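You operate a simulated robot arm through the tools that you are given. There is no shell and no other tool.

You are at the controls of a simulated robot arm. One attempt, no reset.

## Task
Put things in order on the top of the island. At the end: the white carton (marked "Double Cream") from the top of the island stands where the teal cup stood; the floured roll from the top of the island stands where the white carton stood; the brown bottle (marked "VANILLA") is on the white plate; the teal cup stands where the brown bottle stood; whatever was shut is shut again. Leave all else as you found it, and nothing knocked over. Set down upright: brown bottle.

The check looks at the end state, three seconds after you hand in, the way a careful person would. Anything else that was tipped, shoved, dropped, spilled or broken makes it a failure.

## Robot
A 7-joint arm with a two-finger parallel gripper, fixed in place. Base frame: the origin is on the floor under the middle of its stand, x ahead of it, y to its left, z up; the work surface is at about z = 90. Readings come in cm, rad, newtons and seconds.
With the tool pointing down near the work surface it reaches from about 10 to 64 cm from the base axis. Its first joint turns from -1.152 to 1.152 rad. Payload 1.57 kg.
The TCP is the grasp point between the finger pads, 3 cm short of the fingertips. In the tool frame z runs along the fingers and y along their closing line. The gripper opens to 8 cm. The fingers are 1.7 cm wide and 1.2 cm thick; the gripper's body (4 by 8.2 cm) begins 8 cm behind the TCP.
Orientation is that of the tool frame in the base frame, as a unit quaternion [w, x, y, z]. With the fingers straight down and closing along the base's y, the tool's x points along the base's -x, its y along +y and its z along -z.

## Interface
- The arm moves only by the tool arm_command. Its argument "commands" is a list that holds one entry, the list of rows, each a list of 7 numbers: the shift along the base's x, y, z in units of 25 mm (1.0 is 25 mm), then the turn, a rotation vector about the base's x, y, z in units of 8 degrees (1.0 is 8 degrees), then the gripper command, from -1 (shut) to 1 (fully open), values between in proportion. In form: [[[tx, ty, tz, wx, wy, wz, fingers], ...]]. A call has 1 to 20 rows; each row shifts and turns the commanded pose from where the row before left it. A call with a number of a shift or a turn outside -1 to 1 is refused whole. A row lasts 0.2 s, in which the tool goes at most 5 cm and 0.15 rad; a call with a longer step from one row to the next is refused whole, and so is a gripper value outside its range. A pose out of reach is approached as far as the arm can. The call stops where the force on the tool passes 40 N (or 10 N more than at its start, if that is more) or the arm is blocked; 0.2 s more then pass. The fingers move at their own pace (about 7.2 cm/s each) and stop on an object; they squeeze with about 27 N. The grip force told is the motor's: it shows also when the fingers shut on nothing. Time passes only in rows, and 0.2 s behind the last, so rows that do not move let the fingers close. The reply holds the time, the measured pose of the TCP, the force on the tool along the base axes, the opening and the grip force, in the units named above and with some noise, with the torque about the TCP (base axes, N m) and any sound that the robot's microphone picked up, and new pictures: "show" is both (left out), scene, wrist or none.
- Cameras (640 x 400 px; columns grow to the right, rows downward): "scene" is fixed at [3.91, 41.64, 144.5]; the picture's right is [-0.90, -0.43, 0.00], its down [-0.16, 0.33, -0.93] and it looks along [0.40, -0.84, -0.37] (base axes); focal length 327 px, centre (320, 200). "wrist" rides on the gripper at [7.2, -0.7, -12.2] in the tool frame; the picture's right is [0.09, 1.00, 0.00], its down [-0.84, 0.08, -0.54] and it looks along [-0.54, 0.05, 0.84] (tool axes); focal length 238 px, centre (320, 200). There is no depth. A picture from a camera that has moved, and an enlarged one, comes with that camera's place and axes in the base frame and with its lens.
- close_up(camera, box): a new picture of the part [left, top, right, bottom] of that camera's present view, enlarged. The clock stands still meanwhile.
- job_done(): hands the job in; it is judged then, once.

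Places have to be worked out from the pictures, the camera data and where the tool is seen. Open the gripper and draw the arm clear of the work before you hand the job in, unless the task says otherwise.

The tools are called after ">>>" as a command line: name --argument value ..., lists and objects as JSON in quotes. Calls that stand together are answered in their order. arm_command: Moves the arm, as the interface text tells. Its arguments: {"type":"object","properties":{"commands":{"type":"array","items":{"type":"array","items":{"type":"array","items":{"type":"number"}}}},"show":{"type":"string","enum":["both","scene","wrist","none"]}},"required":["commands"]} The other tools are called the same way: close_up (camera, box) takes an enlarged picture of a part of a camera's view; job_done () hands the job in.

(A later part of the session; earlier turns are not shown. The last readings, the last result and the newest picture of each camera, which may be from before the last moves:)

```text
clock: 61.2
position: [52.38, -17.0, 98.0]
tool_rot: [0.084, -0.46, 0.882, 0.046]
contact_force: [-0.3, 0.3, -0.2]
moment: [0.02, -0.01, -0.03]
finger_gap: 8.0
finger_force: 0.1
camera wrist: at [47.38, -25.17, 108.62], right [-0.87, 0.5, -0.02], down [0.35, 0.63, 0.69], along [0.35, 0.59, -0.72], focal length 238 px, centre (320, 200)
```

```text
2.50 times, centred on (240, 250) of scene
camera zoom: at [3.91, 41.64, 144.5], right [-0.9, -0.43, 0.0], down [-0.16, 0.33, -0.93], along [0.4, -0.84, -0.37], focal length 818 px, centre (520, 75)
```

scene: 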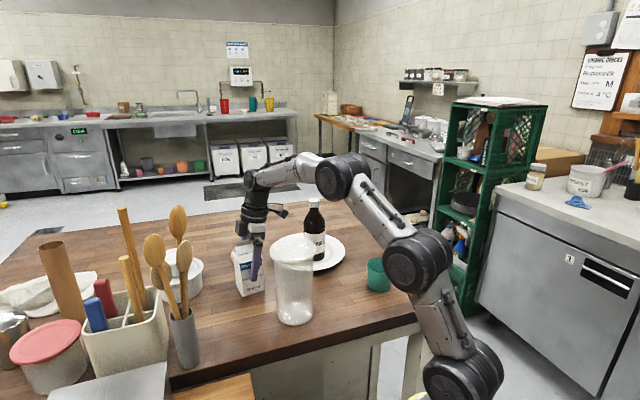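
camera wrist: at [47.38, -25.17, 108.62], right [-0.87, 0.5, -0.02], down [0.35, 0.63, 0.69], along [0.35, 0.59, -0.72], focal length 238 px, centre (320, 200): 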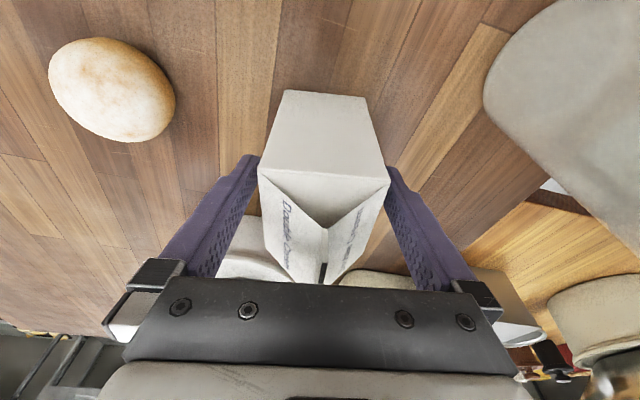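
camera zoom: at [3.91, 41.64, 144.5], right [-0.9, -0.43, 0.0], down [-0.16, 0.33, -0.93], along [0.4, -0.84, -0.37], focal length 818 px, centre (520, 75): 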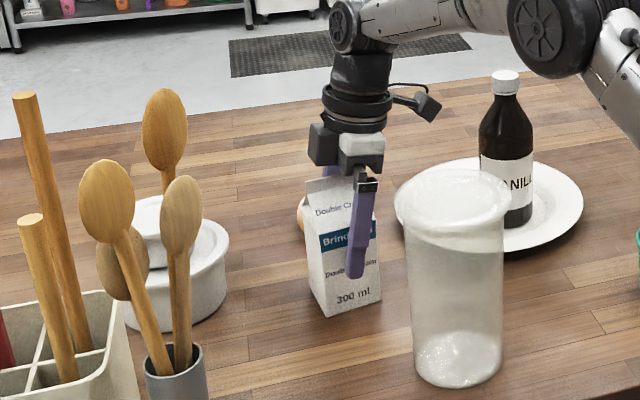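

The carton stands free at the cup's old spot. I'll rise straight up 12 cm, take the lean out, turn the gripper to yaw 17°, and lean it about 22° outward. That lets me reach the roll at (62.2, -27.1) with the camera kept clear of the carton.

>>> arm_command --commands '[[[0, 0, 0.4, 0, 0, 0, 1], [0, 0, 0.8, 0, 0, 0, 1], [0, 0, 0.8, 0, 0, 0, 1], [0, 0, 0.9, 0, 0, 0, 1], [0, 0, 0.9, 0, 0, 0, 1], [0, 0, 0.9, 0, 0, 0, 1], [0, 0, 0, 0, 0, 0, 1], [0, 0, 0, -0.562, 0.394, 0, 1], [0, 0, 0, -0.562, 0.394, 0, 1], [0, 0, 0, 0, 0, -0.95, 1], [0, 0, 0, 0, 0, -0.95, 1], [0, 0, 0, 0, 0, -0.95, 1], [0, 0, 0, 0, 0, -0.95, 1], [0, 0, 0, 0, 0, -0.95, 1], [0, 0, 0, 0, 0, 0, 1]]]'

>>> close_up --camera "scene" --box '[160, 120, 340, 340]'

```text
clock: 64.4
position: [52.44, -16.99, 109.56]
tool_rot: [0.0, -0.147, 0.989, -0.001]
contact_force: [-0.2, 0.5, -1.0]
moment: [0.03, 0.01, -0.01]
finger_gap: 7.98
finger_force: 0.0
camera wrist: at [45.52, -19.76, 121.94], right [-0.38, 0.93, 0.0], down [0.78, 0.32, 0.54], along [0.5, 0.21, -0.84], focal length 238 px, centre (320, 200)
```

scene: 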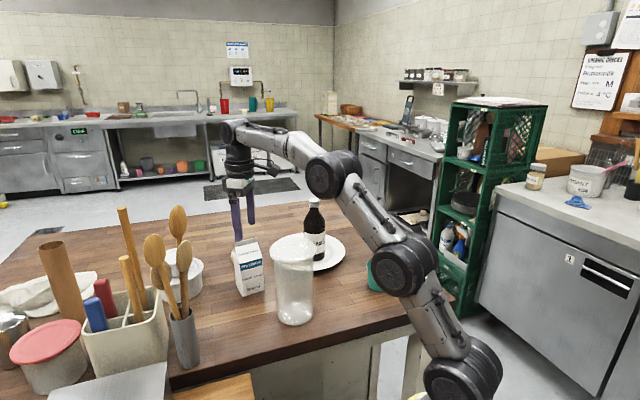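
wrist: 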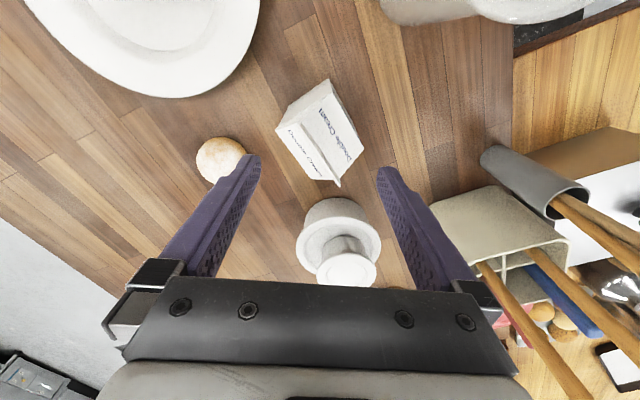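

```text
1.82 times, centred on (250, 230) of scene
camera zoom: at [3.91, 41.64, 144.5], right [-0.9, -0.43, 0.0], down [-0.16, 0.33, -0.93], along [0.4, -0.84, -0.37], focal length 595 px, centre (447, 146)
```

zoom: 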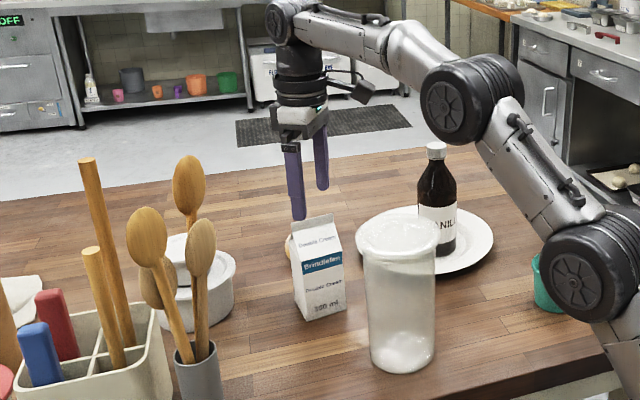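

The tool is vertical at yaw 17°, and the roll computes to (62.05, -27.15). I'll move off the carton, lean the hand 22° outward, and approach a point short of the roll at z≈103.

>>> arm_command --commands '[[[0, -0.67, -0.1, 0, 0, 0, 1], [0, -0.67, -0.2, 0, 0, 0, 1], [0, -0.67, -0.2, 0, 0, 0, 1], [0, 0, 0, 0.267, -0.877, 0, 1], [0, 0, 0, 0.267, -0.877, 0, 1], [0, 0, 0, 0.267, -0.877, 0, 1], [0, 0, 0, 0, 0, 0, 1], [0.49, -0.66, -0.5, 0, 0, 0, 1], [0.49, -0.66, -0.5, 0, 0, 0, 1], [0.49, -0.66, -0.5, 0, 0, 0, 1], [0.49, -0.66, -0.5, 0, 0, 0, 1], [0, 0, 0, 0, 0, 0, 1]]]'

>>> close_up --camera "scene" --box '[180, 120, 420, 330]'

>>> close_up --camera "wrist" --box '[230, 60, 410, 220]'

```text
clock: 67.0
position: [57.34, -28.69, 103.68]
tool_rot: [0.189, -0.145, 0.971, 0.028]
contact_force: [-0.5, 0.4, 0.2]
moment: [0.01, 0.0, 0.0]
finger_gap: 7.98
finger_force: 0.0
camera wrist: at [46.62, -32.77, 112.23], right [-0.37, 0.93, -0.03], down [0.53, 0.24, 0.82], along [0.77, 0.29, -0.58], focal length 238 px, centre (320, 200)
```

scene: 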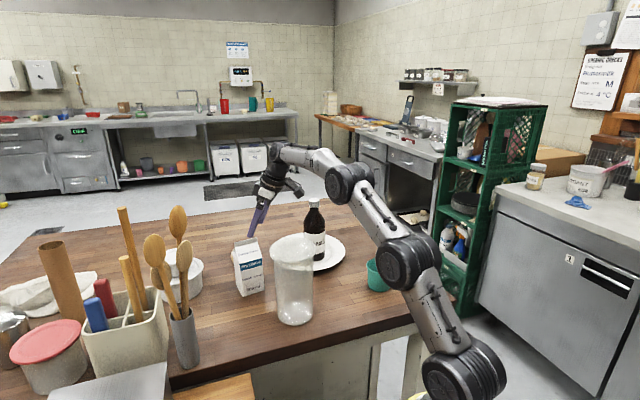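
wrist: 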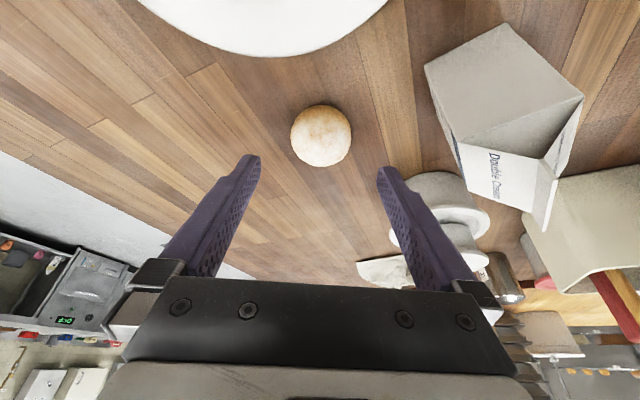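

```text
1.90 times, centred on (300, 225) of scene
camera zoom: at [3.91, 41.64, 144.5], right [-0.9, -0.43, 0.0], down [-0.16, 0.33, -0.93], along [0.4, -0.84, -0.37], focal length 623 px, centre (358, 152)
```

zoom: 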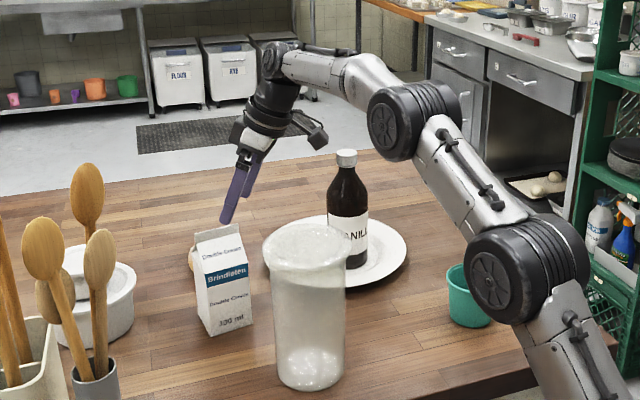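

```text
2.50 times, centred on (320, 140) of wrist
camera zoom: at [46.62, -32.77, 112.23], right [-0.37, 0.93, -0.03], down [0.53, 0.24, 0.82], along [0.77, 0.29, -0.58], focal length 596 px, centre (320, 350)
```

zoom: 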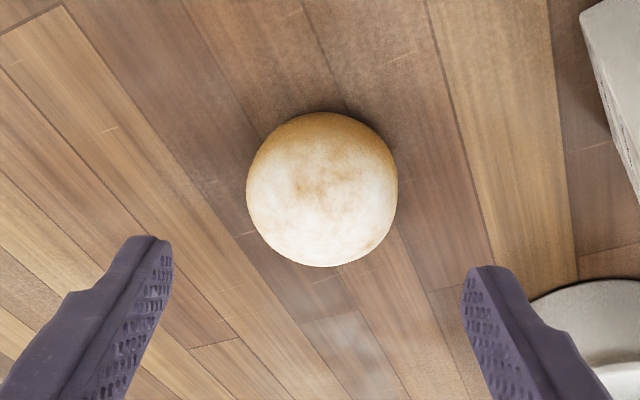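

The roll is centred between the fingers, at about (61.9, -27.3). The elbow passes well above the jar in the scene view. I'll advance along the tool axis most of the way, stopping at z≈97 for a check.

>>> arm_command --commands '[[[0.27, 0.086, -0.645, 0, 0, 0, 1], [0.27, 0.086, -0.645, 0, 0, 0, 1], [0.27, 0.086, -0.645, 0, 0, 0, 1], [0.27, 0.086, -0.645, 0, 0, 0, 1], [0, 0, 0, 0, 0, 0, 1]]]'

>>> close_up --camera "wrist" --box '[230, 60, 410, 220]'

>>> close_up --camera "scene" --box '[200, 120, 400, 330]'

```text
clock: 68.2
position: [60.09, -27.82, 97.05]
tool_rot: [0.189, -0.146, 0.971, 0.029]
contact_force: [0.5, 0.0, -0.1]
moment: [-0.04, 0.03, 0.03]
finger_gap: 7.98
finger_force: 0.1
camera wrist: at [49.4, -31.78, 105.74], right [-0.37, 0.93, -0.03], down [0.53, 0.24, 0.82], along [0.76, 0.29, -0.58], focal length 238 px, centre (320, 200)
```

scene: 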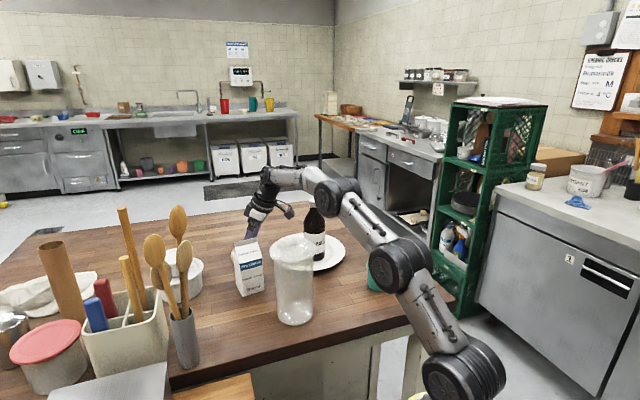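
wrist: 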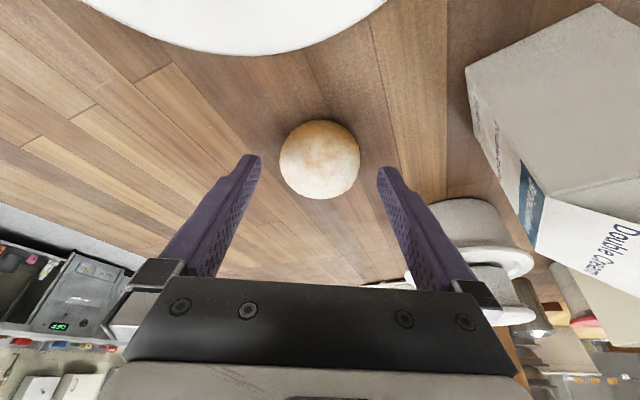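

```text
2.50 times, centred on (320, 140) of wrist
camera zoom: at [49.4, -31.78, 105.74], right [-0.37, 0.93, -0.03], down [0.53, 0.24, 0.82], along [0.76, 0.29, -0.58], focal length 596 px, centre (320, 350)
```

zoom: 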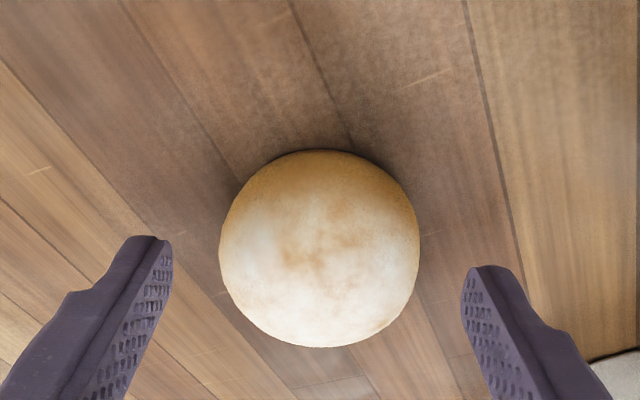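

```text
1.90 times, centred on (300, 225) of scene
camera zoom: at [3.91, 41.64, 144.5], right [-0.9, -0.43, 0.0], down [-0.16, 0.33, -0.93], along [0.4, -0.84, -0.37], focal length 623 px, centre (358, 152)
```

zoom: 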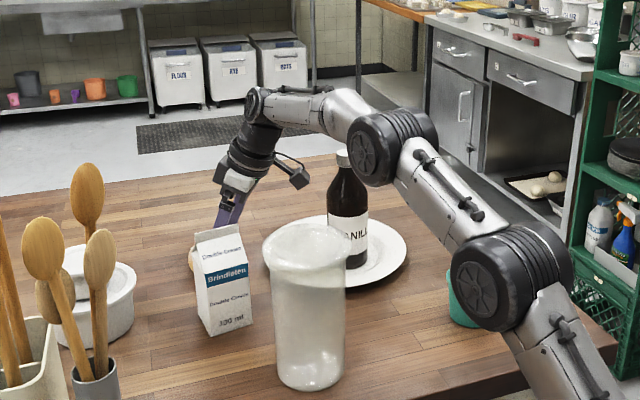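

The roll at about (61.7, -27.3) is still centred. I'll take the last 3 cm along the tool axis to TCP z≈94.1, keeping the tips off the board.

>>> arm_command --commands '[[[0.16, 0.05, -0.4, 0, 0, 0, 1], [0.16, 0.05, -0.4, 0, 0, 0, 1], [0.16, 0.05, -0.37, 0, 0, 0, 1], [0, 0, 0, 0, 0, 0, 1]]]' --show "wrist"

>>> close_up --camera "wrist" --box '[230, 80, 410, 240]'

```text
clock: 69.2
position: [61.22, -27.57, 94.09]
tool_rot: [0.189, -0.144, 0.971, 0.028]
contact_force: [0.2, -0.1, 0.8]
moment: [0.01, 0.01, 0.01]
finger_gap: 7.96
finger_force: 0.1
camera wrist: at [50.55, -31.42, 102.75], right [-0.37, 0.93, -0.03], down [0.53, 0.24, 0.82], along [0.77, 0.29, -0.58], focal length 238 px, centre (320, 200)
```

wrist: 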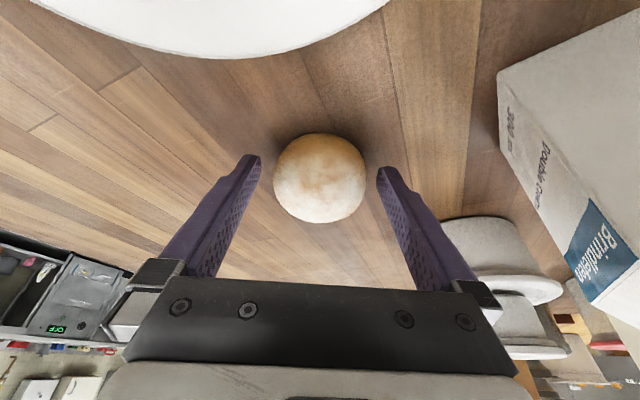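

```text
2.50 times, centred on (320, 160) of wrist
camera zoom: at [50.55, -31.42, 102.75], right [-0.37, 0.93, -0.03], down [0.53, 0.24, 0.82], along [0.77, 0.29, -0.58], focal length 596 px, centre (320, 300)
```

zoom: 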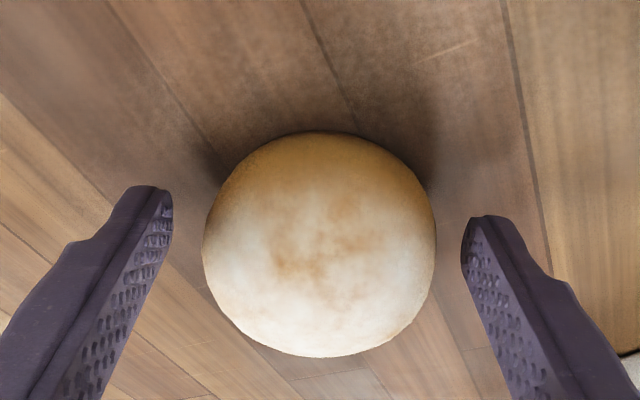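

The roll sits between the pads about 1.8 cm past the TCP. Closing on it now.

>>> arm_command --commands '[[[0, 0, 0, 0, 0, 0, 0.7], [0, 0, 0, 0, 0, 0, 0.5], [0, 0, 0, 0, 0, 0, 0.2], [0, 0, 0, 0, 0, 0, 0.2], [0, 0, 0, 0, 0, 0, 0.2]]]' --show "wrist"

>>> close_up --camera "wrist" --box '[230, 80, 410, 240]'

```text
clock: 70.4
position: [61.34, -27.43, 94.14]
tool_rot: [0.189, -0.145, 0.971, 0.028]
contact_force: [0.2, 0.8, 0.3]
moment: [0.0, 0.04, -0.02]
finger_gap: 6.45
finger_force: 14.0
camera wrist: at [50.54, -31.42, 102.76], right [-0.37, 0.93, -0.03], down [0.53, 0.24, 0.82], along [0.76, 0.29, -0.58], focal length 238 px, centre (320, 200)
```

wrist: 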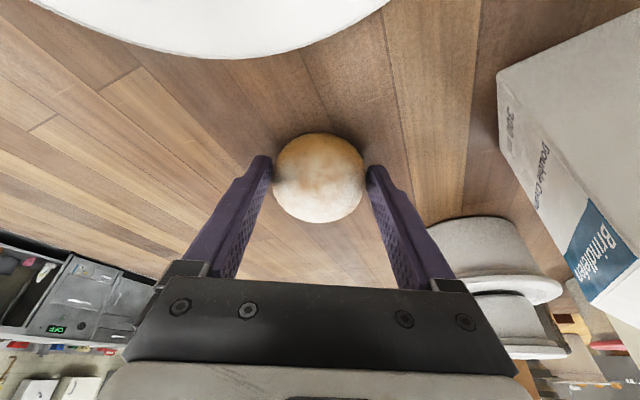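

```text
2.50 times, centred on (320, 160) of wrist
camera zoom: at [50.54, -31.42, 102.76], right [-0.37, 0.93, -0.03], down [0.53, 0.24, 0.82], along [0.76, 0.29, -0.58], focal length 596 px, centre (320, 300)
```

zoom: 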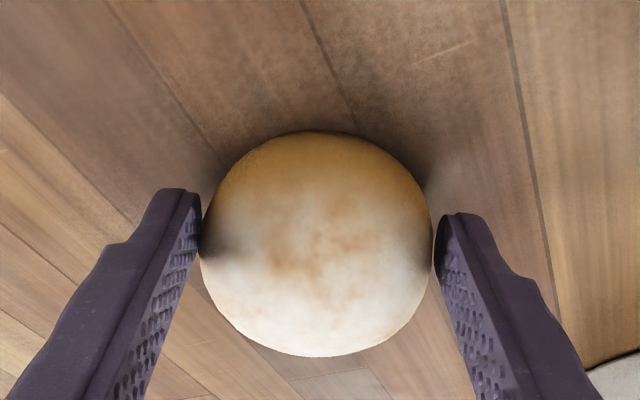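

The gap is 6.45 at 14 N, a softer contact than before. I'll hold for a moment to see whether the grip has settled.

>>> arm_command --commands '[[[0, 0, 0, 0, 0, 0, 0.4], [0, 0, 0, 0, 0, 0, 0.4]]]' --show "none"

>>> close_up --camera "wrist" --box '[230, 80, 410, 240]'

```text
clock: 71.0
position: [61.24, -27.52, 94.05]
tool_rot: [0.189, -0.145, 0.971, 0.029]
contact_force: [-0.3, 0.8, 0.1]
moment: [0.02, 0.0, 0.0]
finger_gap: 6.45
finger_force: 14.1
```

```text
2.50 times, centred on (320, 160) of wrist
camera zoom: at [50.54, -31.42, 102.76], right [-0.37, 0.93, -0.03], down [0.53, 0.24, 0.82], along [0.76, 0.29, -0.58], focal length 596 px, centre (320, 300)
```

zoom: 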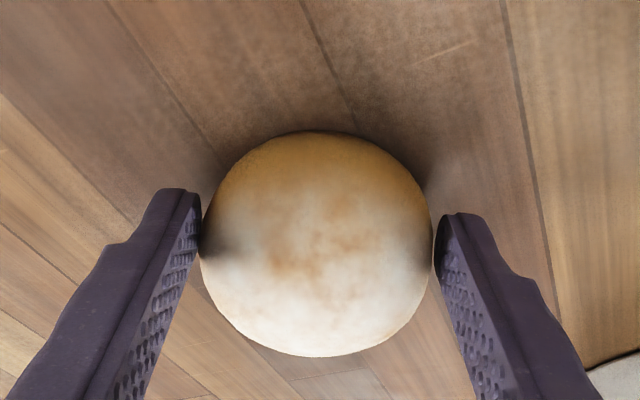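

The grip is stable at 6.45 cm and 14 N. I'll lift slowly 3 cm and check that the roll comes along.

>>> arm_command --commands '[[[0, 0, 0.2, 0, 0, 0, 0.2], [0, 0, 0.3, 0, 0, 0, 0.2], [-0.05, 0, 0.35, 0, 0, 0, 0.2], [-0.05, 0, 0.35, 0, 0, 0, 0.2], [0, 0, 0, 0, 0, 0, 0.2]]]'

>>> close_up --camera "wrist" --box '[230, 80, 410, 240]'

```text
clock: 72.2
position: [61.07, -27.47, 97.19]
tool_rot: [0.189, -0.145, 0.971, 0.029]
contact_force: [0.8, 0.0, -0.2]
moment: [0.03, 0.02, 0.0]
finger_gap: 6.48
finger_force: 14.1
camera wrist: at [50.3, -31.36, 105.85], right [-0.37, 0.93, -0.03], down [0.53, 0.24, 0.82], along [0.76, 0.29, -0.58], focal length 238 px, centre (320, 200)
```

scene: 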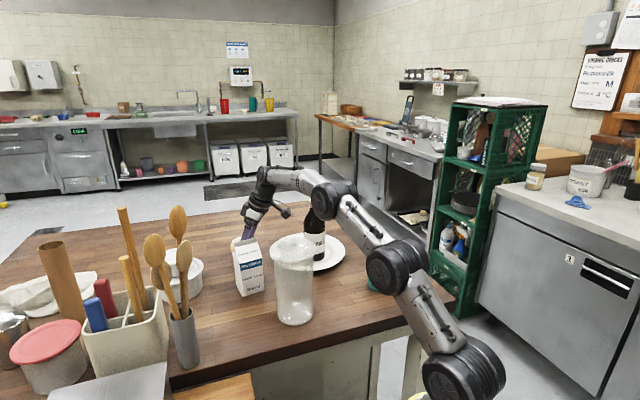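
wrist: 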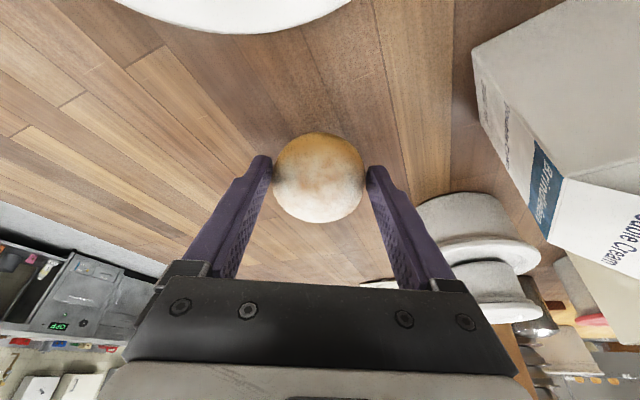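

```text
2.50 times, centred on (320, 160) of wrist
camera zoom: at [50.3, -31.36, 105.85], right [-0.37, 0.93, -0.03], down [0.53, 0.24, 0.82], along [0.76, 0.29, -0.58], focal length 596 px, centre (320, 300)
```

zoom: 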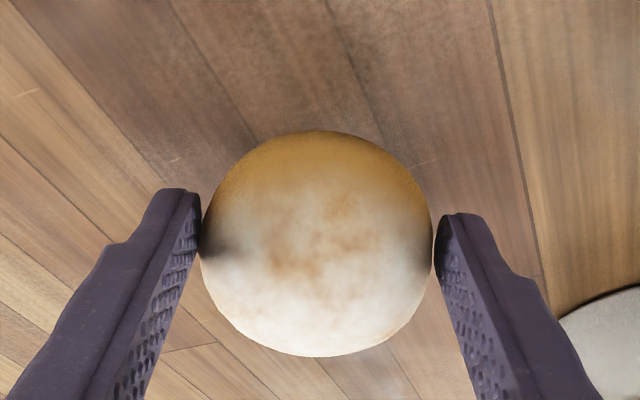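

The roll is held well and lifted. I'll rise further to z≈106, then draw inward and up to about (53, -27.5, 112), clear of the carton and bottle.

>>> arm_command --commands '[[[-0.1, 0, 0.5, 0, 0, 0, 0.2], [-0.1, 0, 0.6, 0, 0, 0, 0.2], [-0.1, 0, 0.6, 0, 0, 0, 0.2], [-0.1, 0, 0.6, 0, 0, 0, 0.2], [-0.1, 0, 0.6, 0, 0, 0, 0.2], [-0.1, 0, 0.6, 0, 0, 0, 0.2], [-0.4, 0, 0.5, 0, 0, 0, 0.2], [-0.5, 0, 0.5, 0, 0, 0, 0.2], [-0.5, 0, 0.5, 0, 0, 0, 0.2], [-0.5, 0, 0.5, 0, 0, 0, 0.2], [-0.5, 0, 0.5, 0, 0, 0, 0.2], [0, 0, 0, 0, 0, 0, 0.2]]]'

```text
clock: 74.8
position: [53.54, -27.28, 112.01]
tool_rot: [0.189, -0.146, 0.971, 0.029]
contact_force: [0.0, 0.4, -1.2]
moment: [0.02, -0.01, 0.02]
finger_gap: 6.46
finger_force: 14.2
camera wrist: at [42.78, -31.22, 120.77], right [-0.37, 0.93, -0.03], down [0.53, 0.24, 0.82], along [0.76, 0.29, -0.58], focal length 238 px, centre (320, 200)
```

scene: 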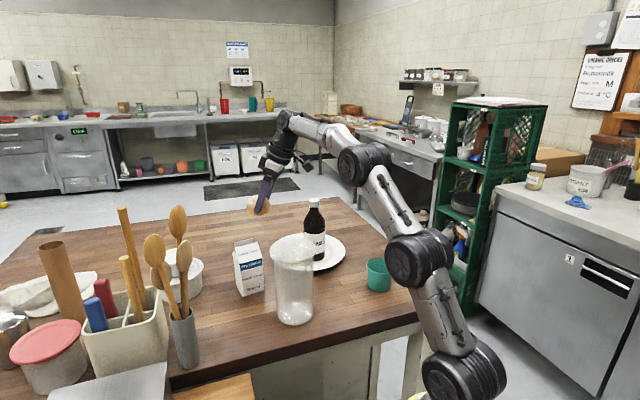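
wrist: 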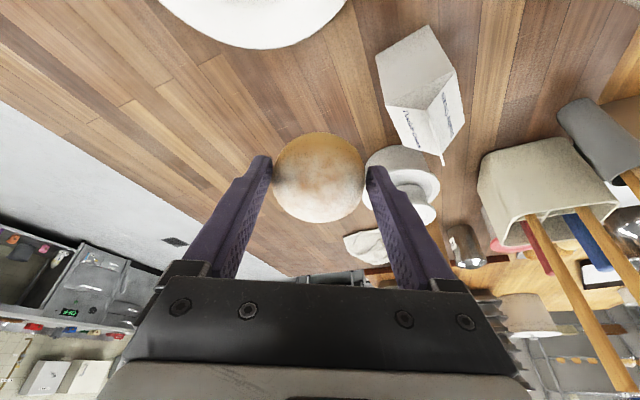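

The roll is secure and above everything. I'll pass over the carton at z≈113 to about (46.9, -4), turning 5° to give the camera more room from the jar.

>>> arm_command --commands '[[[-0.1, 0.4, 0.2, 0, 0, -0.3, 0.2], [-0.2, 0.7, 0.2, 0, 0, -0.3, 0.2], [-0.21, 0.75, 0, 0, 0, 0, 0.2], [-0.21, 0.75, 0, 0, 0, 0, 0.2], [-0.21, 0.75, 0, 0, 0, 0, 0.2], [-0.21, 0.75, 0, 0, 0, 0, 0.2], [-0.21, 0.75, 0, 0, 0, 0, 0.2], [-0.21, 0.75, 0, 0, 0, 0, 0.2], [-0.21, 0.75, 0, 0, 0, 0, 0.2], [-0.21, 0.75, 0, 0, 0, 0, 0.2], [-0.21, 0.75, 0, 0, 0, 0, 0.2], [-0.21, 0.75, 0, 0, 0, 0, 0.2], [-0.2, 0.7, 0, 0, 0, 0, 0.2], [0, 0, 0, 0, 0, 0, 0.2]]]'

>>> close_up --camera "scene" --box '[140, 140, 320, 340]'

```text
clock: 77.8
position: [47.16, -4.13, 113.19]
tool_rot: [0.19, -0.104, 0.976, 0.02]
contact_force: [-0.4, -0.3, 0.6]
moment: [-0.01, 0.0, -0.01]
finger_gap: 6.46
finger_force: 14.0
camera wrist: at [36.08, -7.13, 121.77], right [-0.29, 0.96, -0.03], down [0.54, 0.2, 0.82], along [0.79, 0.22, -0.58], focal length 238 px, centre (320, 200)
```

scene: 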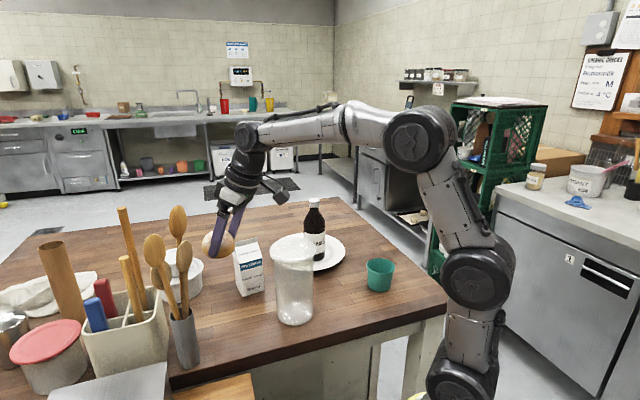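
wrist: 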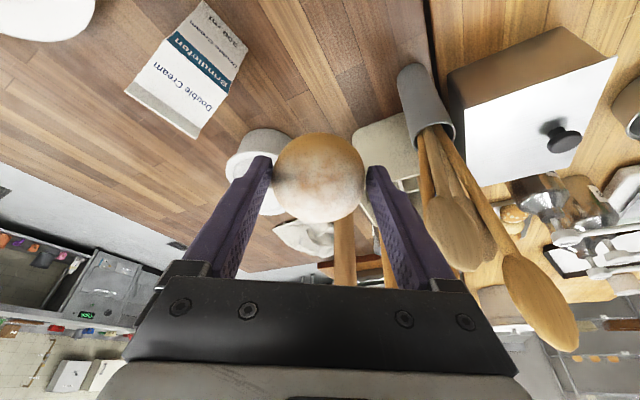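

```text
2.00 times, centred on (230, 240) of scene
camera zoom: at [3.91, 41.64, 144.5], right [-0.9, -0.43, 0.0], down [-0.16, 0.33, -0.93], along [0.4, -0.84, -0.37], focal length 654 px, centre (500, 120)
```

zoom: 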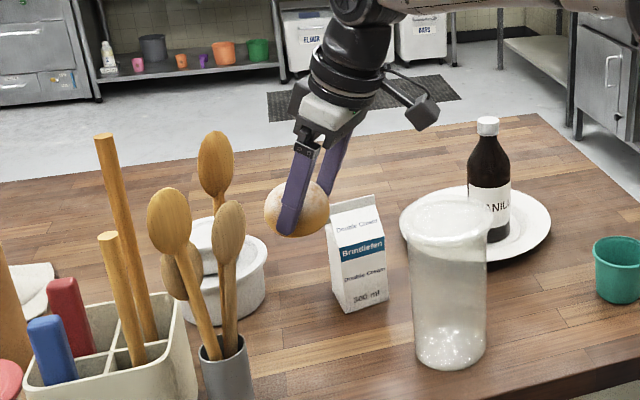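

All clear so far. I'll descend to z≈103 while easing to y≈-2.5, staying away from the spoon heads and the jar.

>>> arm_command --commands '[[[0, 0.2, -0.5, 0, 0, 0, 0.2], [0, 0.2, -0.7, 0, 0, 0, 0.2], [0, 0.2, -0.7, 0, 0, 0, 0.2], [0, 0.05, -0.7, 0, 0, 0, 0.2], [0, 0, -0.7, 0, 0, 0, 0.2], [0, 0, -0.7, 0, 0, 0, 0.2], [0, 0, 0, 0, 0, 0, 0.2]]]'

>>> close_up --camera "scene" --box '[140, 160, 320, 360]'

```text
clock: 79.4
position: [47.07, -2.41, 103.0]
tool_rot: [0.19, -0.103, 0.976, 0.019]
contact_force: [0.2, 0.4, 0.3]
moment: [-0.01, 0.04, 0.01]
finger_gap: 6.45
finger_force: 14.7
camera wrist: at [36.12, -5.5, 111.69], right [-0.29, 0.96, -0.03], down [0.54, 0.2, 0.82], along [0.79, 0.22, -0.58], focal length 238 px, centre (320, 200)
```

scene: 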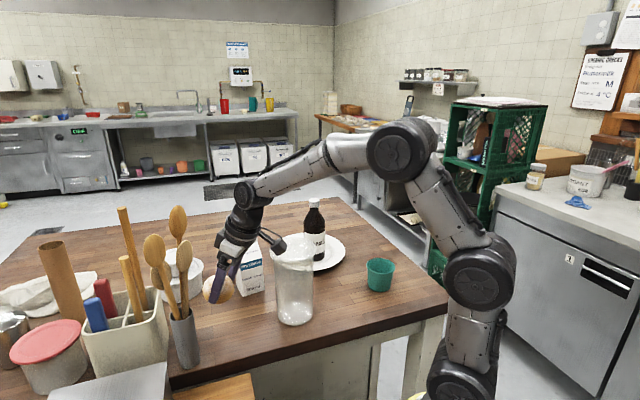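
wrist: 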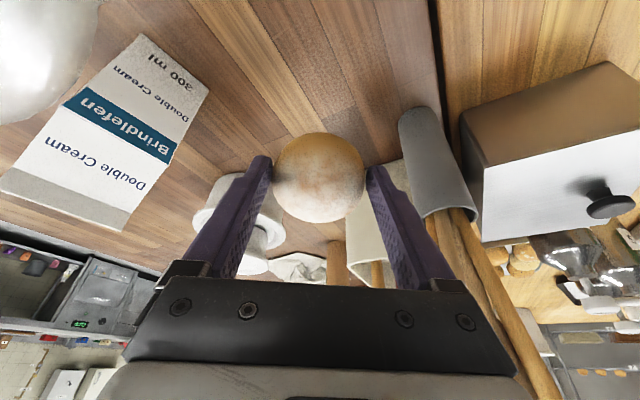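

```text
2.00 times, centred on (230, 260) of scene
camera zoom: at [3.91, 41.64, 144.5], right [-0.9, -0.43, 0.0], down [-0.16, 0.33, -0.93], along [0.4, -0.84, -0.37], focal length 654 px, centre (500, 80)
```

zoom: 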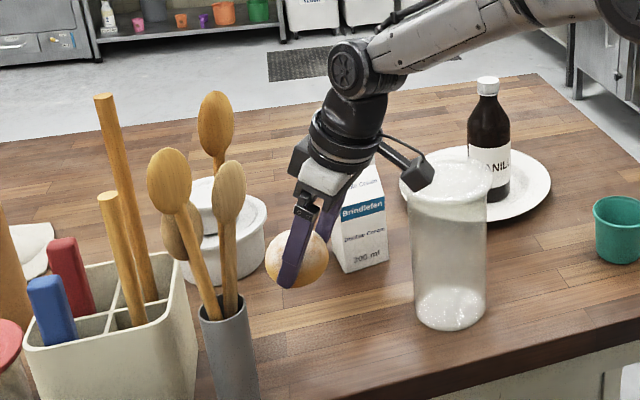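

The roll hangs safely and the camera box is on the near side of the jar. I'll shift to TCP (46.75, -0.15) so the roll is over the carton's old spot, then lower to z≈96.

>>> arm_command --commands '[[[-0.06, 0.3, 0, 0, 0, 0, 0.2], [-0.06, 0.3, 0, 0, 0, 0, 0.2], [0, 0.3, 0, 0, 0, 0, 0.2], [0, 0, 0, 0, 0, 0, 0.2]]]'

>>> close_up --camera "scene" --box '[140, 160, 320, 360]'

```text
clock: 80.4
position: [46.97, -0.26, 103.1]
tool_rot: [0.189, -0.105, 0.976, 0.02]
contact_force: [-0.1, 0.5, -1.0]
moment: [0.01, 0.04, -0.04]
finger_gap: 6.46
finger_force: 13.5
camera wrist: at [35.85, -3.37, 111.79], right [-0.29, 0.96, -0.03], down [0.54, 0.2, 0.82], along [0.79, 0.22, -0.58], focal length 238 px, centre (320, 200)
```

scene: 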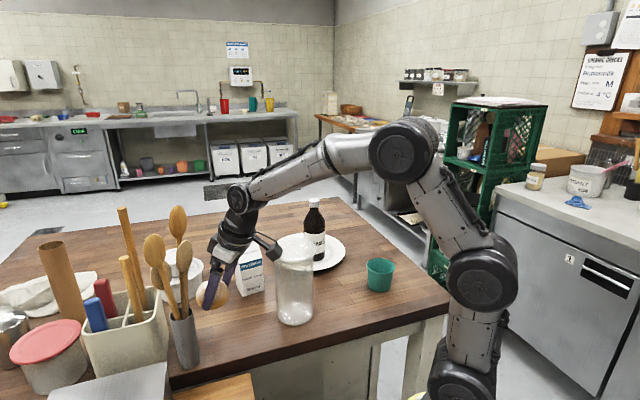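
wrist: 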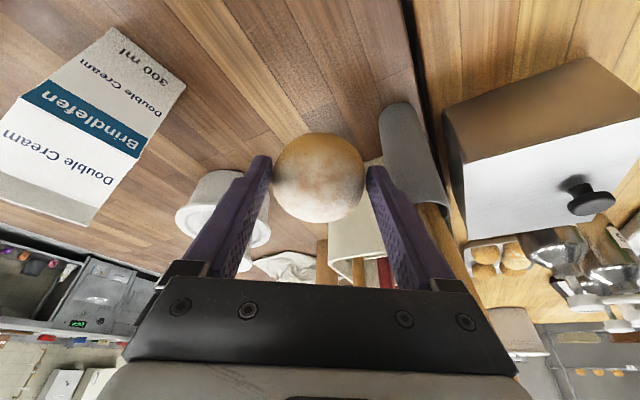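

```text
2.00 times, centred on (230, 260) of scene
camera zoom: at [3.91, 41.64, 144.5], right [-0.9, -0.43, 0.0], down [-0.16, 0.33, -0.93], along [0.4, -0.84, -0.37], focal length 654 px, centre (500, 80)
```

zoom: 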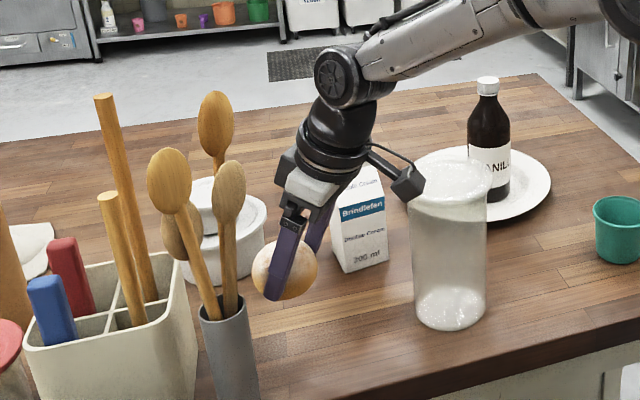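

Clearances look fine. Lowering to about z=96 now.

>>> arm_command --commands '[[[-0.04, 0.02, -0.5, 0, 0, 0, 0.2], [-0.04, 0.02, -0.7, 0, 0, 0, 0.2], [0, 0, -0.7, 0, 0, 0, 0.2], [0, 0, -0.6, 0, 0, 0, 0.2], [0, 0, -0.3, 0, 0, 0, 0.2], [0, 0, 0, 0, 0, 0, 0.2]]]'

>>> close_up --camera "scene" --box '[140, 180, 320, 380]'

```text
clock: 81.8
position: [46.5, -0.16, 96.13]
tool_rot: [0.19, -0.105, 0.976, 0.02]
contact_force: [-0.7, 0.0, -0.3]
moment: [0.03, 0.04, 0.02]
finger_gap: 6.49
finger_force: 14.2
camera wrist: at [35.54, -3.28, 104.71], right [-0.29, 0.96, -0.03], down [0.54, 0.2, 0.82], along [0.79, 0.22, -0.58], focal length 238 px, centre (320, 200)
```

scene: 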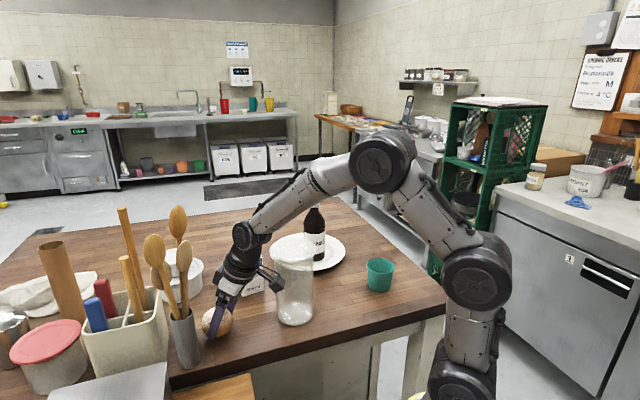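
wrist: 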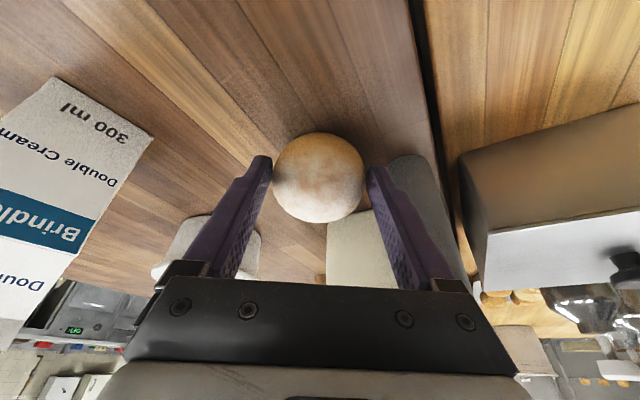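

```text
2.00 times, centred on (230, 280) of scene
camera zoom: at [3.91, 41.64, 144.5], right [-0.9, -0.43, 0.0], down [-0.16, 0.33, -0.93], along [0.4, -0.84, -0.37], focal length 654 px, centre (500, 40)
```

zoom: 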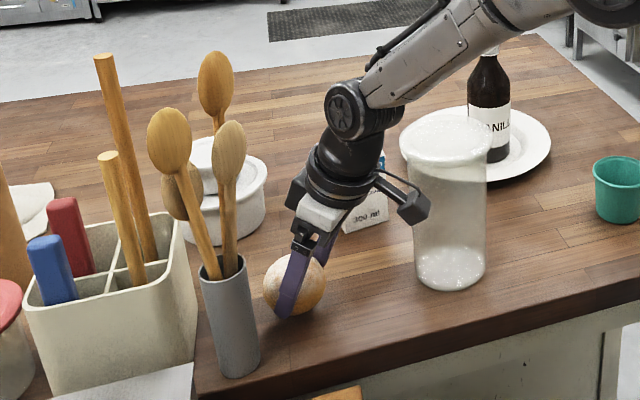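

The roll is about 2 cm above the board. I'll shift +0.25 cm in x and lower to z≈94.7, then step down to contact.

>>> arm_command --commands '[[[0.1, 0, -0.25, 0, 0, 0, 0.2], [0, 0, -0.25, 0, 0, 0, 0.2], [0, 0, -0.08, 0, 0, 0, 0.2], [0, 0, 0, 0, 0, 0, 0.2]]]' --show "none"

>>> close_up --camera "scene" --box '[180, 280, 260, 360]'

```text
clock: 82.8
position: [46.85, -0.15, 94.73]
tool_rot: [0.19, -0.105, 0.976, 0.021]
contact_force: [0.1, 0.2, -1.2]
moment: [0.04, 0.02, -0.02]
finger_gap: 6.43
finger_force: 14.2
```

```text
5.00 times, centred on (220, 320) of scene
camera zoom: at [3.91, 41.64, 144.5], right [-0.9, -0.43, 0.0], down [-0.16, 0.33, -0.93], along [0.4, -0.84, -0.37], focal length 1636 px, centre (820, -400)
```

zoom: 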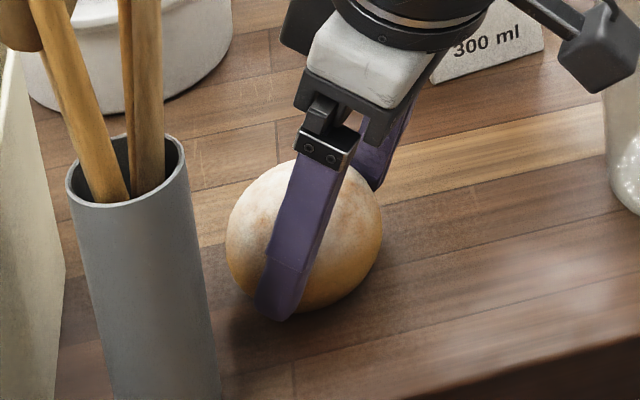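

Almost touching. I'll step down in millimetre steps watching the force.

>>> arm_command --commands '[[[0, 0, -0.06, 0, 0, 0, 0.2], [0, 0, -0.06, 0, 0, 0, 0.2], [0, 0, 0, 0, 0, 0, 0.2]]]' --show "none"

```text
clock: 83.6
position: [46.83, -0.2, 94.28]
tool_rot: [0.19, -0.104, 0.976, 0.02]
contact_force: [0.5, 0.3, -0.6]
moment: [0.03, -0.01, -0.01]
finger_gap: 6.46
finger_force: 14.2
```

No contact yet; two more small steps.

>>> arm_command --commands '[[[0, 0, -0.04, 0, 0, 0, 0.2], [0, 0, -0.04, 0, 0, 0, 0.2], [0, 0, 0, 0, 0, 0, 0.2]]]' --show "none"

>>> close_up --camera "scene" --box '[180, 280, 260, 360]'

```text
clock: 84.4
position: [46.76, -0.27, 94.19]
tool_rot: [0.19, -0.104, 0.976, 0.021]
contact_force: [0.0, 0.4, -0.2]
moment: [0.01, 0.01, -0.01]
finger_gap: 6.46
finger_force: 13.8
```

```text
5.00 times, centred on (220, 320) of scene
camera zoom: at [3.91, 41.64, 144.5], right [-0.9, -0.43, 0.0], down [-0.16, 0.33, -0.93], along [0.4, -0.84, -0.37], focal length 1636 px, centre (820, -400)
```

zoom: 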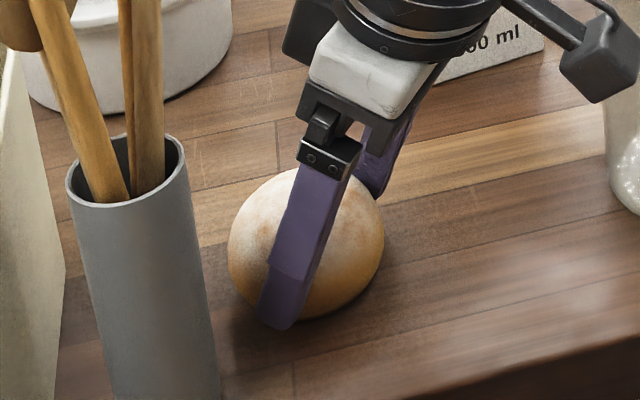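

Force is near zero; another millimetre to make sure it rests on the board.

>>> arm_command --commands '[[[0, 0, -0.04, 0, 0, 0, 0.2], [0, 0, 0, 0, 0, 0, 0.2]]]' --show "none"

```text
clock: 85.0
position: [46.87, -0.12, 94.06]
tool_rot: [0.19, -0.104, 0.976, 0.02]
contact_force: [-1.5, -2.3, 2.2]
moment: [0.0, 0.04, 0.0]
finger_gap: 6.46
finger_force: 14.0
```

Contact (2 N). I'll open to about 7.6 cm, which keeps the right finger off the crock, and check.

>>> arm_command --commands '[[[0, 0, 0, 0, 0, 0, 0.65], [0, 0, 0, 0, 0, 0, 0.75], [0, 0, 0, 0, 0, 0, 0.85], [0, 0, 0, 0, 0, 0, 0.88], [0, 0, 0, 0, 0, 0, 0.88]]]'

>>> close_up --camera "wrist" --box '[230, 80, 410, 240]'

>>> close_up --camera "scene" --box '[180, 280, 260, 360]'

```text
clock: 86.2
position: [46.87, -0.17, 93.97]
tool_rot: [0.19, -0.105, 0.976, 0.02]
contact_force: [-0.4, 0.1, -0.2]
moment: [-0.01, 0.0, -0.04]
finger_gap: 7.5
finger_force: 0.0
camera wrist: at [35.86, -3.22, 102.72], right [-0.29, 0.96, -0.03], down [0.54, 0.2, 0.82], along [0.79, 0.22, -0.58], focal length 238 px, centre (320, 200)
```

scene: 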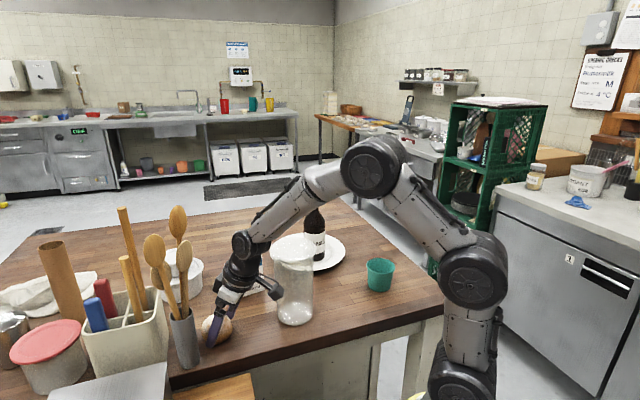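
wrist: 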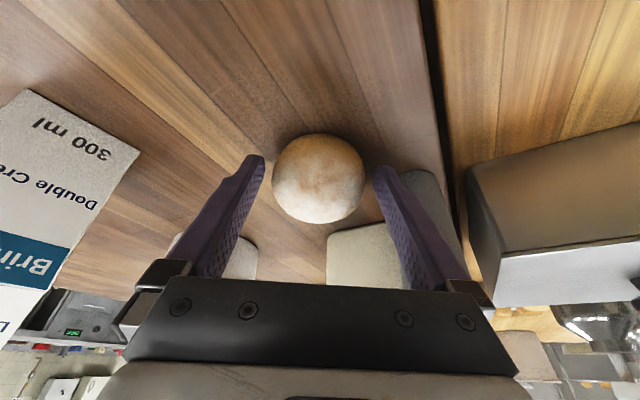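

```text
2.50 times, centred on (320, 160) of wrist
camera zoom: at [35.86, -3.22, 102.72], right [-0.29, 0.96, -0.03], down [0.54, 0.2, 0.82], along [0.79, 0.22, -0.58], focal length 596 px, centre (320, 300)
```

zoom: 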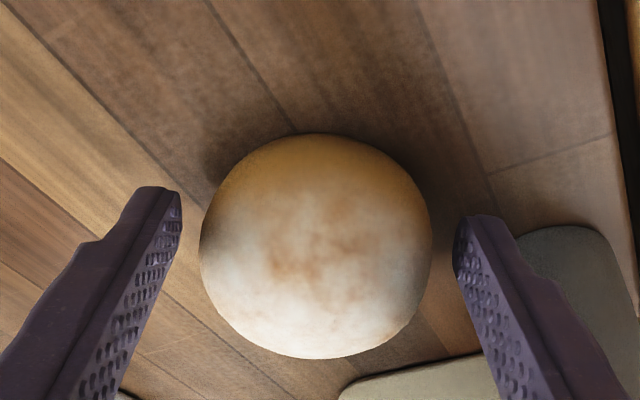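

```text
5.00 times, centred on (220, 320) of scene
camera zoom: at [3.91, 41.64, 144.5], right [-0.9, -0.43, 0.0], down [-0.16, 0.33, -0.93], along [0.4, -0.84, -0.37], focal length 1636 px, centre (820, -400)
```

zoom: 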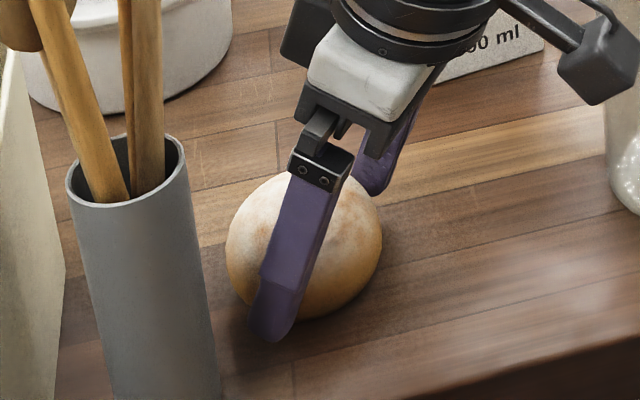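

The roll is released and rests stably. I'll withdraw along the tool axis, up and back, away from the roll and spoons.

>>> arm_command --commands '[[[-0.15, -0.03, 0.37, 0, 0, 0, 0.88], [-0.29, -0.063, 0.74, 0, 0, 0, 0.88], [-0.29, -0.063, 0.74, 0, 0, 0, 0.88], [-0.29, -0.063, 0.74, 0, 0, 0, 0.88], [-0.29, -0.063, 0.74, 0, 0, 0, 0.88], [-0.29, -0.063, 0.74, 0, 0, 0, 1], [-0.29, -0.063, 0.74, 0, 0, 0, 1], [-0.2, -0.063, 0.8, 0, 0, 0, 1], [-0.2, -0.063, 0.8, 0, 0, 0, 1], [0, 0, 0, 0, 0, 0, 1]]]'

>>> close_up --camera "scene" --box '[140, 180, 420, 380]'

```text
clock: 88.4
position: [41.55, -1.46, 110.48]
tool_rot: [0.189, -0.104, 0.976, 0.02]
contact_force: [0.7, 0.8, 0.1]
moment: [-0.03, -0.01, 0.0]
finger_gap: 8.05
finger_force: 0.1
camera wrist: at [30.34, -4.54, 118.96], right [-0.29, 0.96, -0.03], down [0.54, 0.2, 0.82], along [0.79, 0.22, -0.58], focal length 238 px, centre (320, 200)
```

scene: 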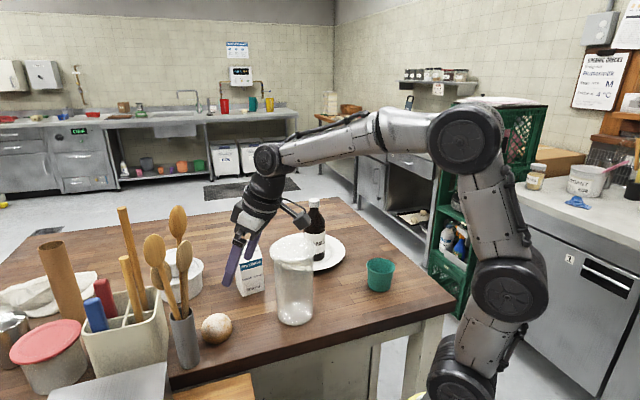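
wrist: 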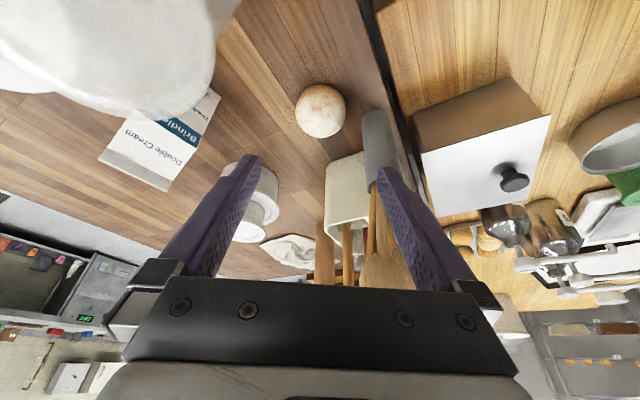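

```text
2.00 times, centred on (280, 280) of scene
camera zoom: at [3.91, 41.64, 144.5], right [-0.9, -0.43, 0.0], down [-0.16, 0.33, -0.93], along [0.4, -0.84, -0.37], focal length 654 px, centre (400, 40)
```

zoom: 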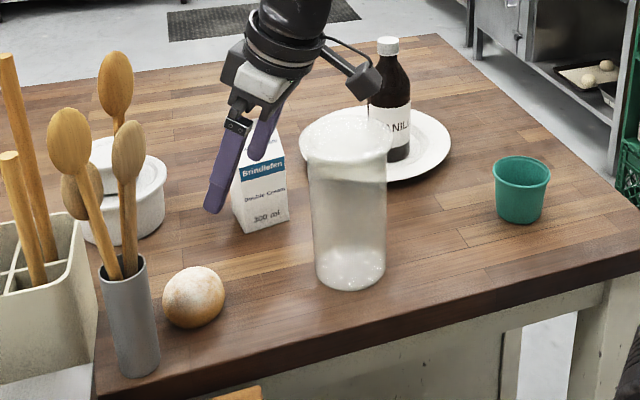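

All four items are in place. I'll raise the arm, straighten the tool, and return towards the starting pose, clear of the work.

>>> arm_command --commands '[[[-0.2, 0, 0.9, 0, 0, 0, 1], [-0.2, 0, 0.9, 0, 0, 0, 1], [-0.2, 0, 0.9, 0, 0, 0, 1], [-0.2, 0, 0.9, 0, 0, 0, 1], [-0.2, 0, 0.9, 0, 0, 0, 1], [-0.2, 0, 0.9, 0, 0, 0, 1], [0, 0, 0.4, -0.19, 0.897, 0, 1], [0, 0, 0, -0.19, 0.897, 0, 1], [0, 0, 0, -0.19, 0.897, 0, 1], [0, 0, 0, 0, 0, -0.75, 1], [0, 0, 0, 0, 0, -0.75, 1], [-0.4, -0.6, 0, 0, 0, 0, 1], [-0.6, -0.8, 0, 0, 0, 0, 1], [-0.6, -0.8, 0, 0, 0, 0, 1], [-0.6, -0.8, 0, 0, 0, 0, 1], [-0.6, -0.8, 0, 0, 0, 0, 1], [-0.6, -0.8, 0, 0, 0, 0, 1], [-0.4, -0.3, 0, 0, 0, 0, 1], [0, 0, 0, 0, 0, 0, 1]]]'

>>> close_up --camera "scene" --box '[140, 180, 460, 380]'

>>> close_up --camera "wrist" --box '[100, 0, 420, 300]'

```text
clock: 92.4
position: [28.58, -13.96, 124.61]
tool_rot: [0.0, -0.002, 1.0, 0.0]
contact_force: [0.5, -0.1, 0.3]
moment: [0.0, 0.01, -0.02]
finger_gap: 8.01
finger_force: 0.2
camera wrist: at [21.29, -14.66, 136.75], right [-0.1, 1.0, 0.0], down [0.84, 0.08, 0.54], along [0.54, 0.05, -0.84], focal length 238 px, centre (320, 200)
```

scene: 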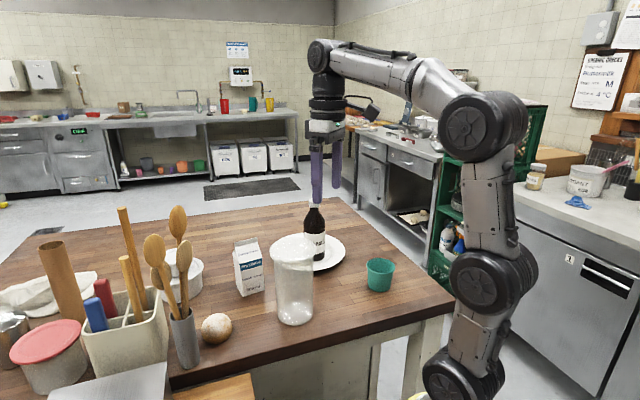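
wrist: 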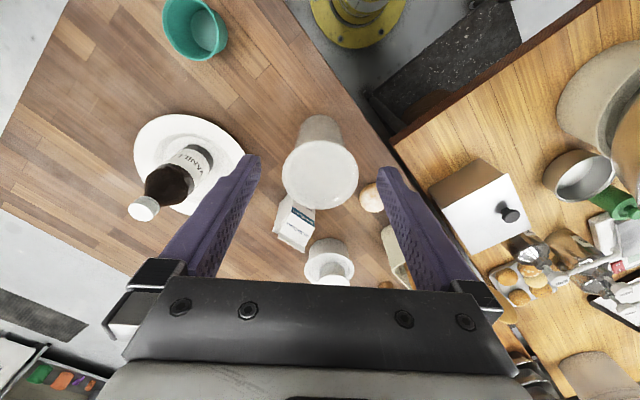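

```text
2.00 times, centred on (300, 280) of scene
camera zoom: at [3.91, 41.64, 144.5], right [-0.9, -0.43, 0.0], down [-0.16, 0.33, -0.93], along [0.4, -0.84, -0.37], focal length 654 px, centre (360, 40)
```

zoom: 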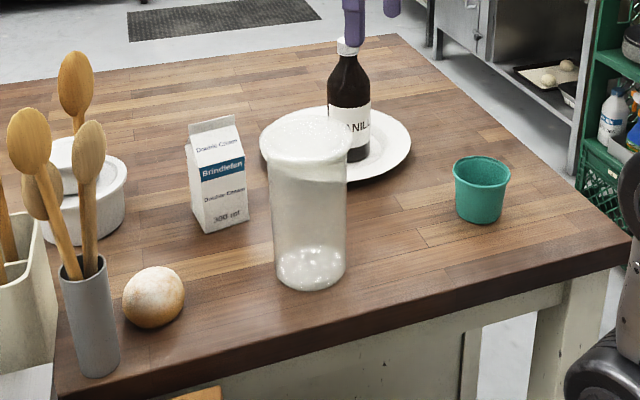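

```text
1.33 times, centred on (260, 150) of wrist
camera zoom: at [21.29, -14.66, 136.75], right [-0.1, 1.0, 0.0], down [0.84, 0.08, 0.54], along [0.54, 0.05, -0.84], focal length 318 px, centre (400, 267)
```

zoom: 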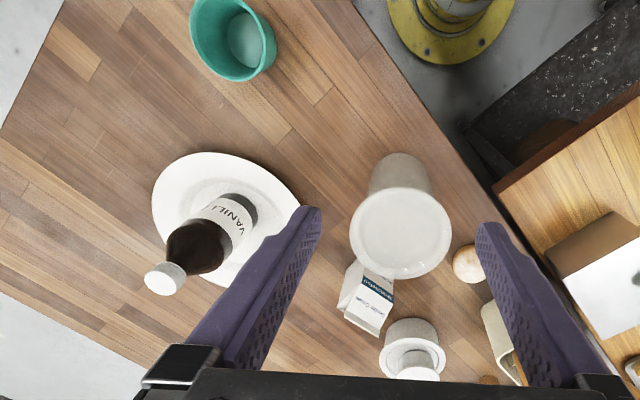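

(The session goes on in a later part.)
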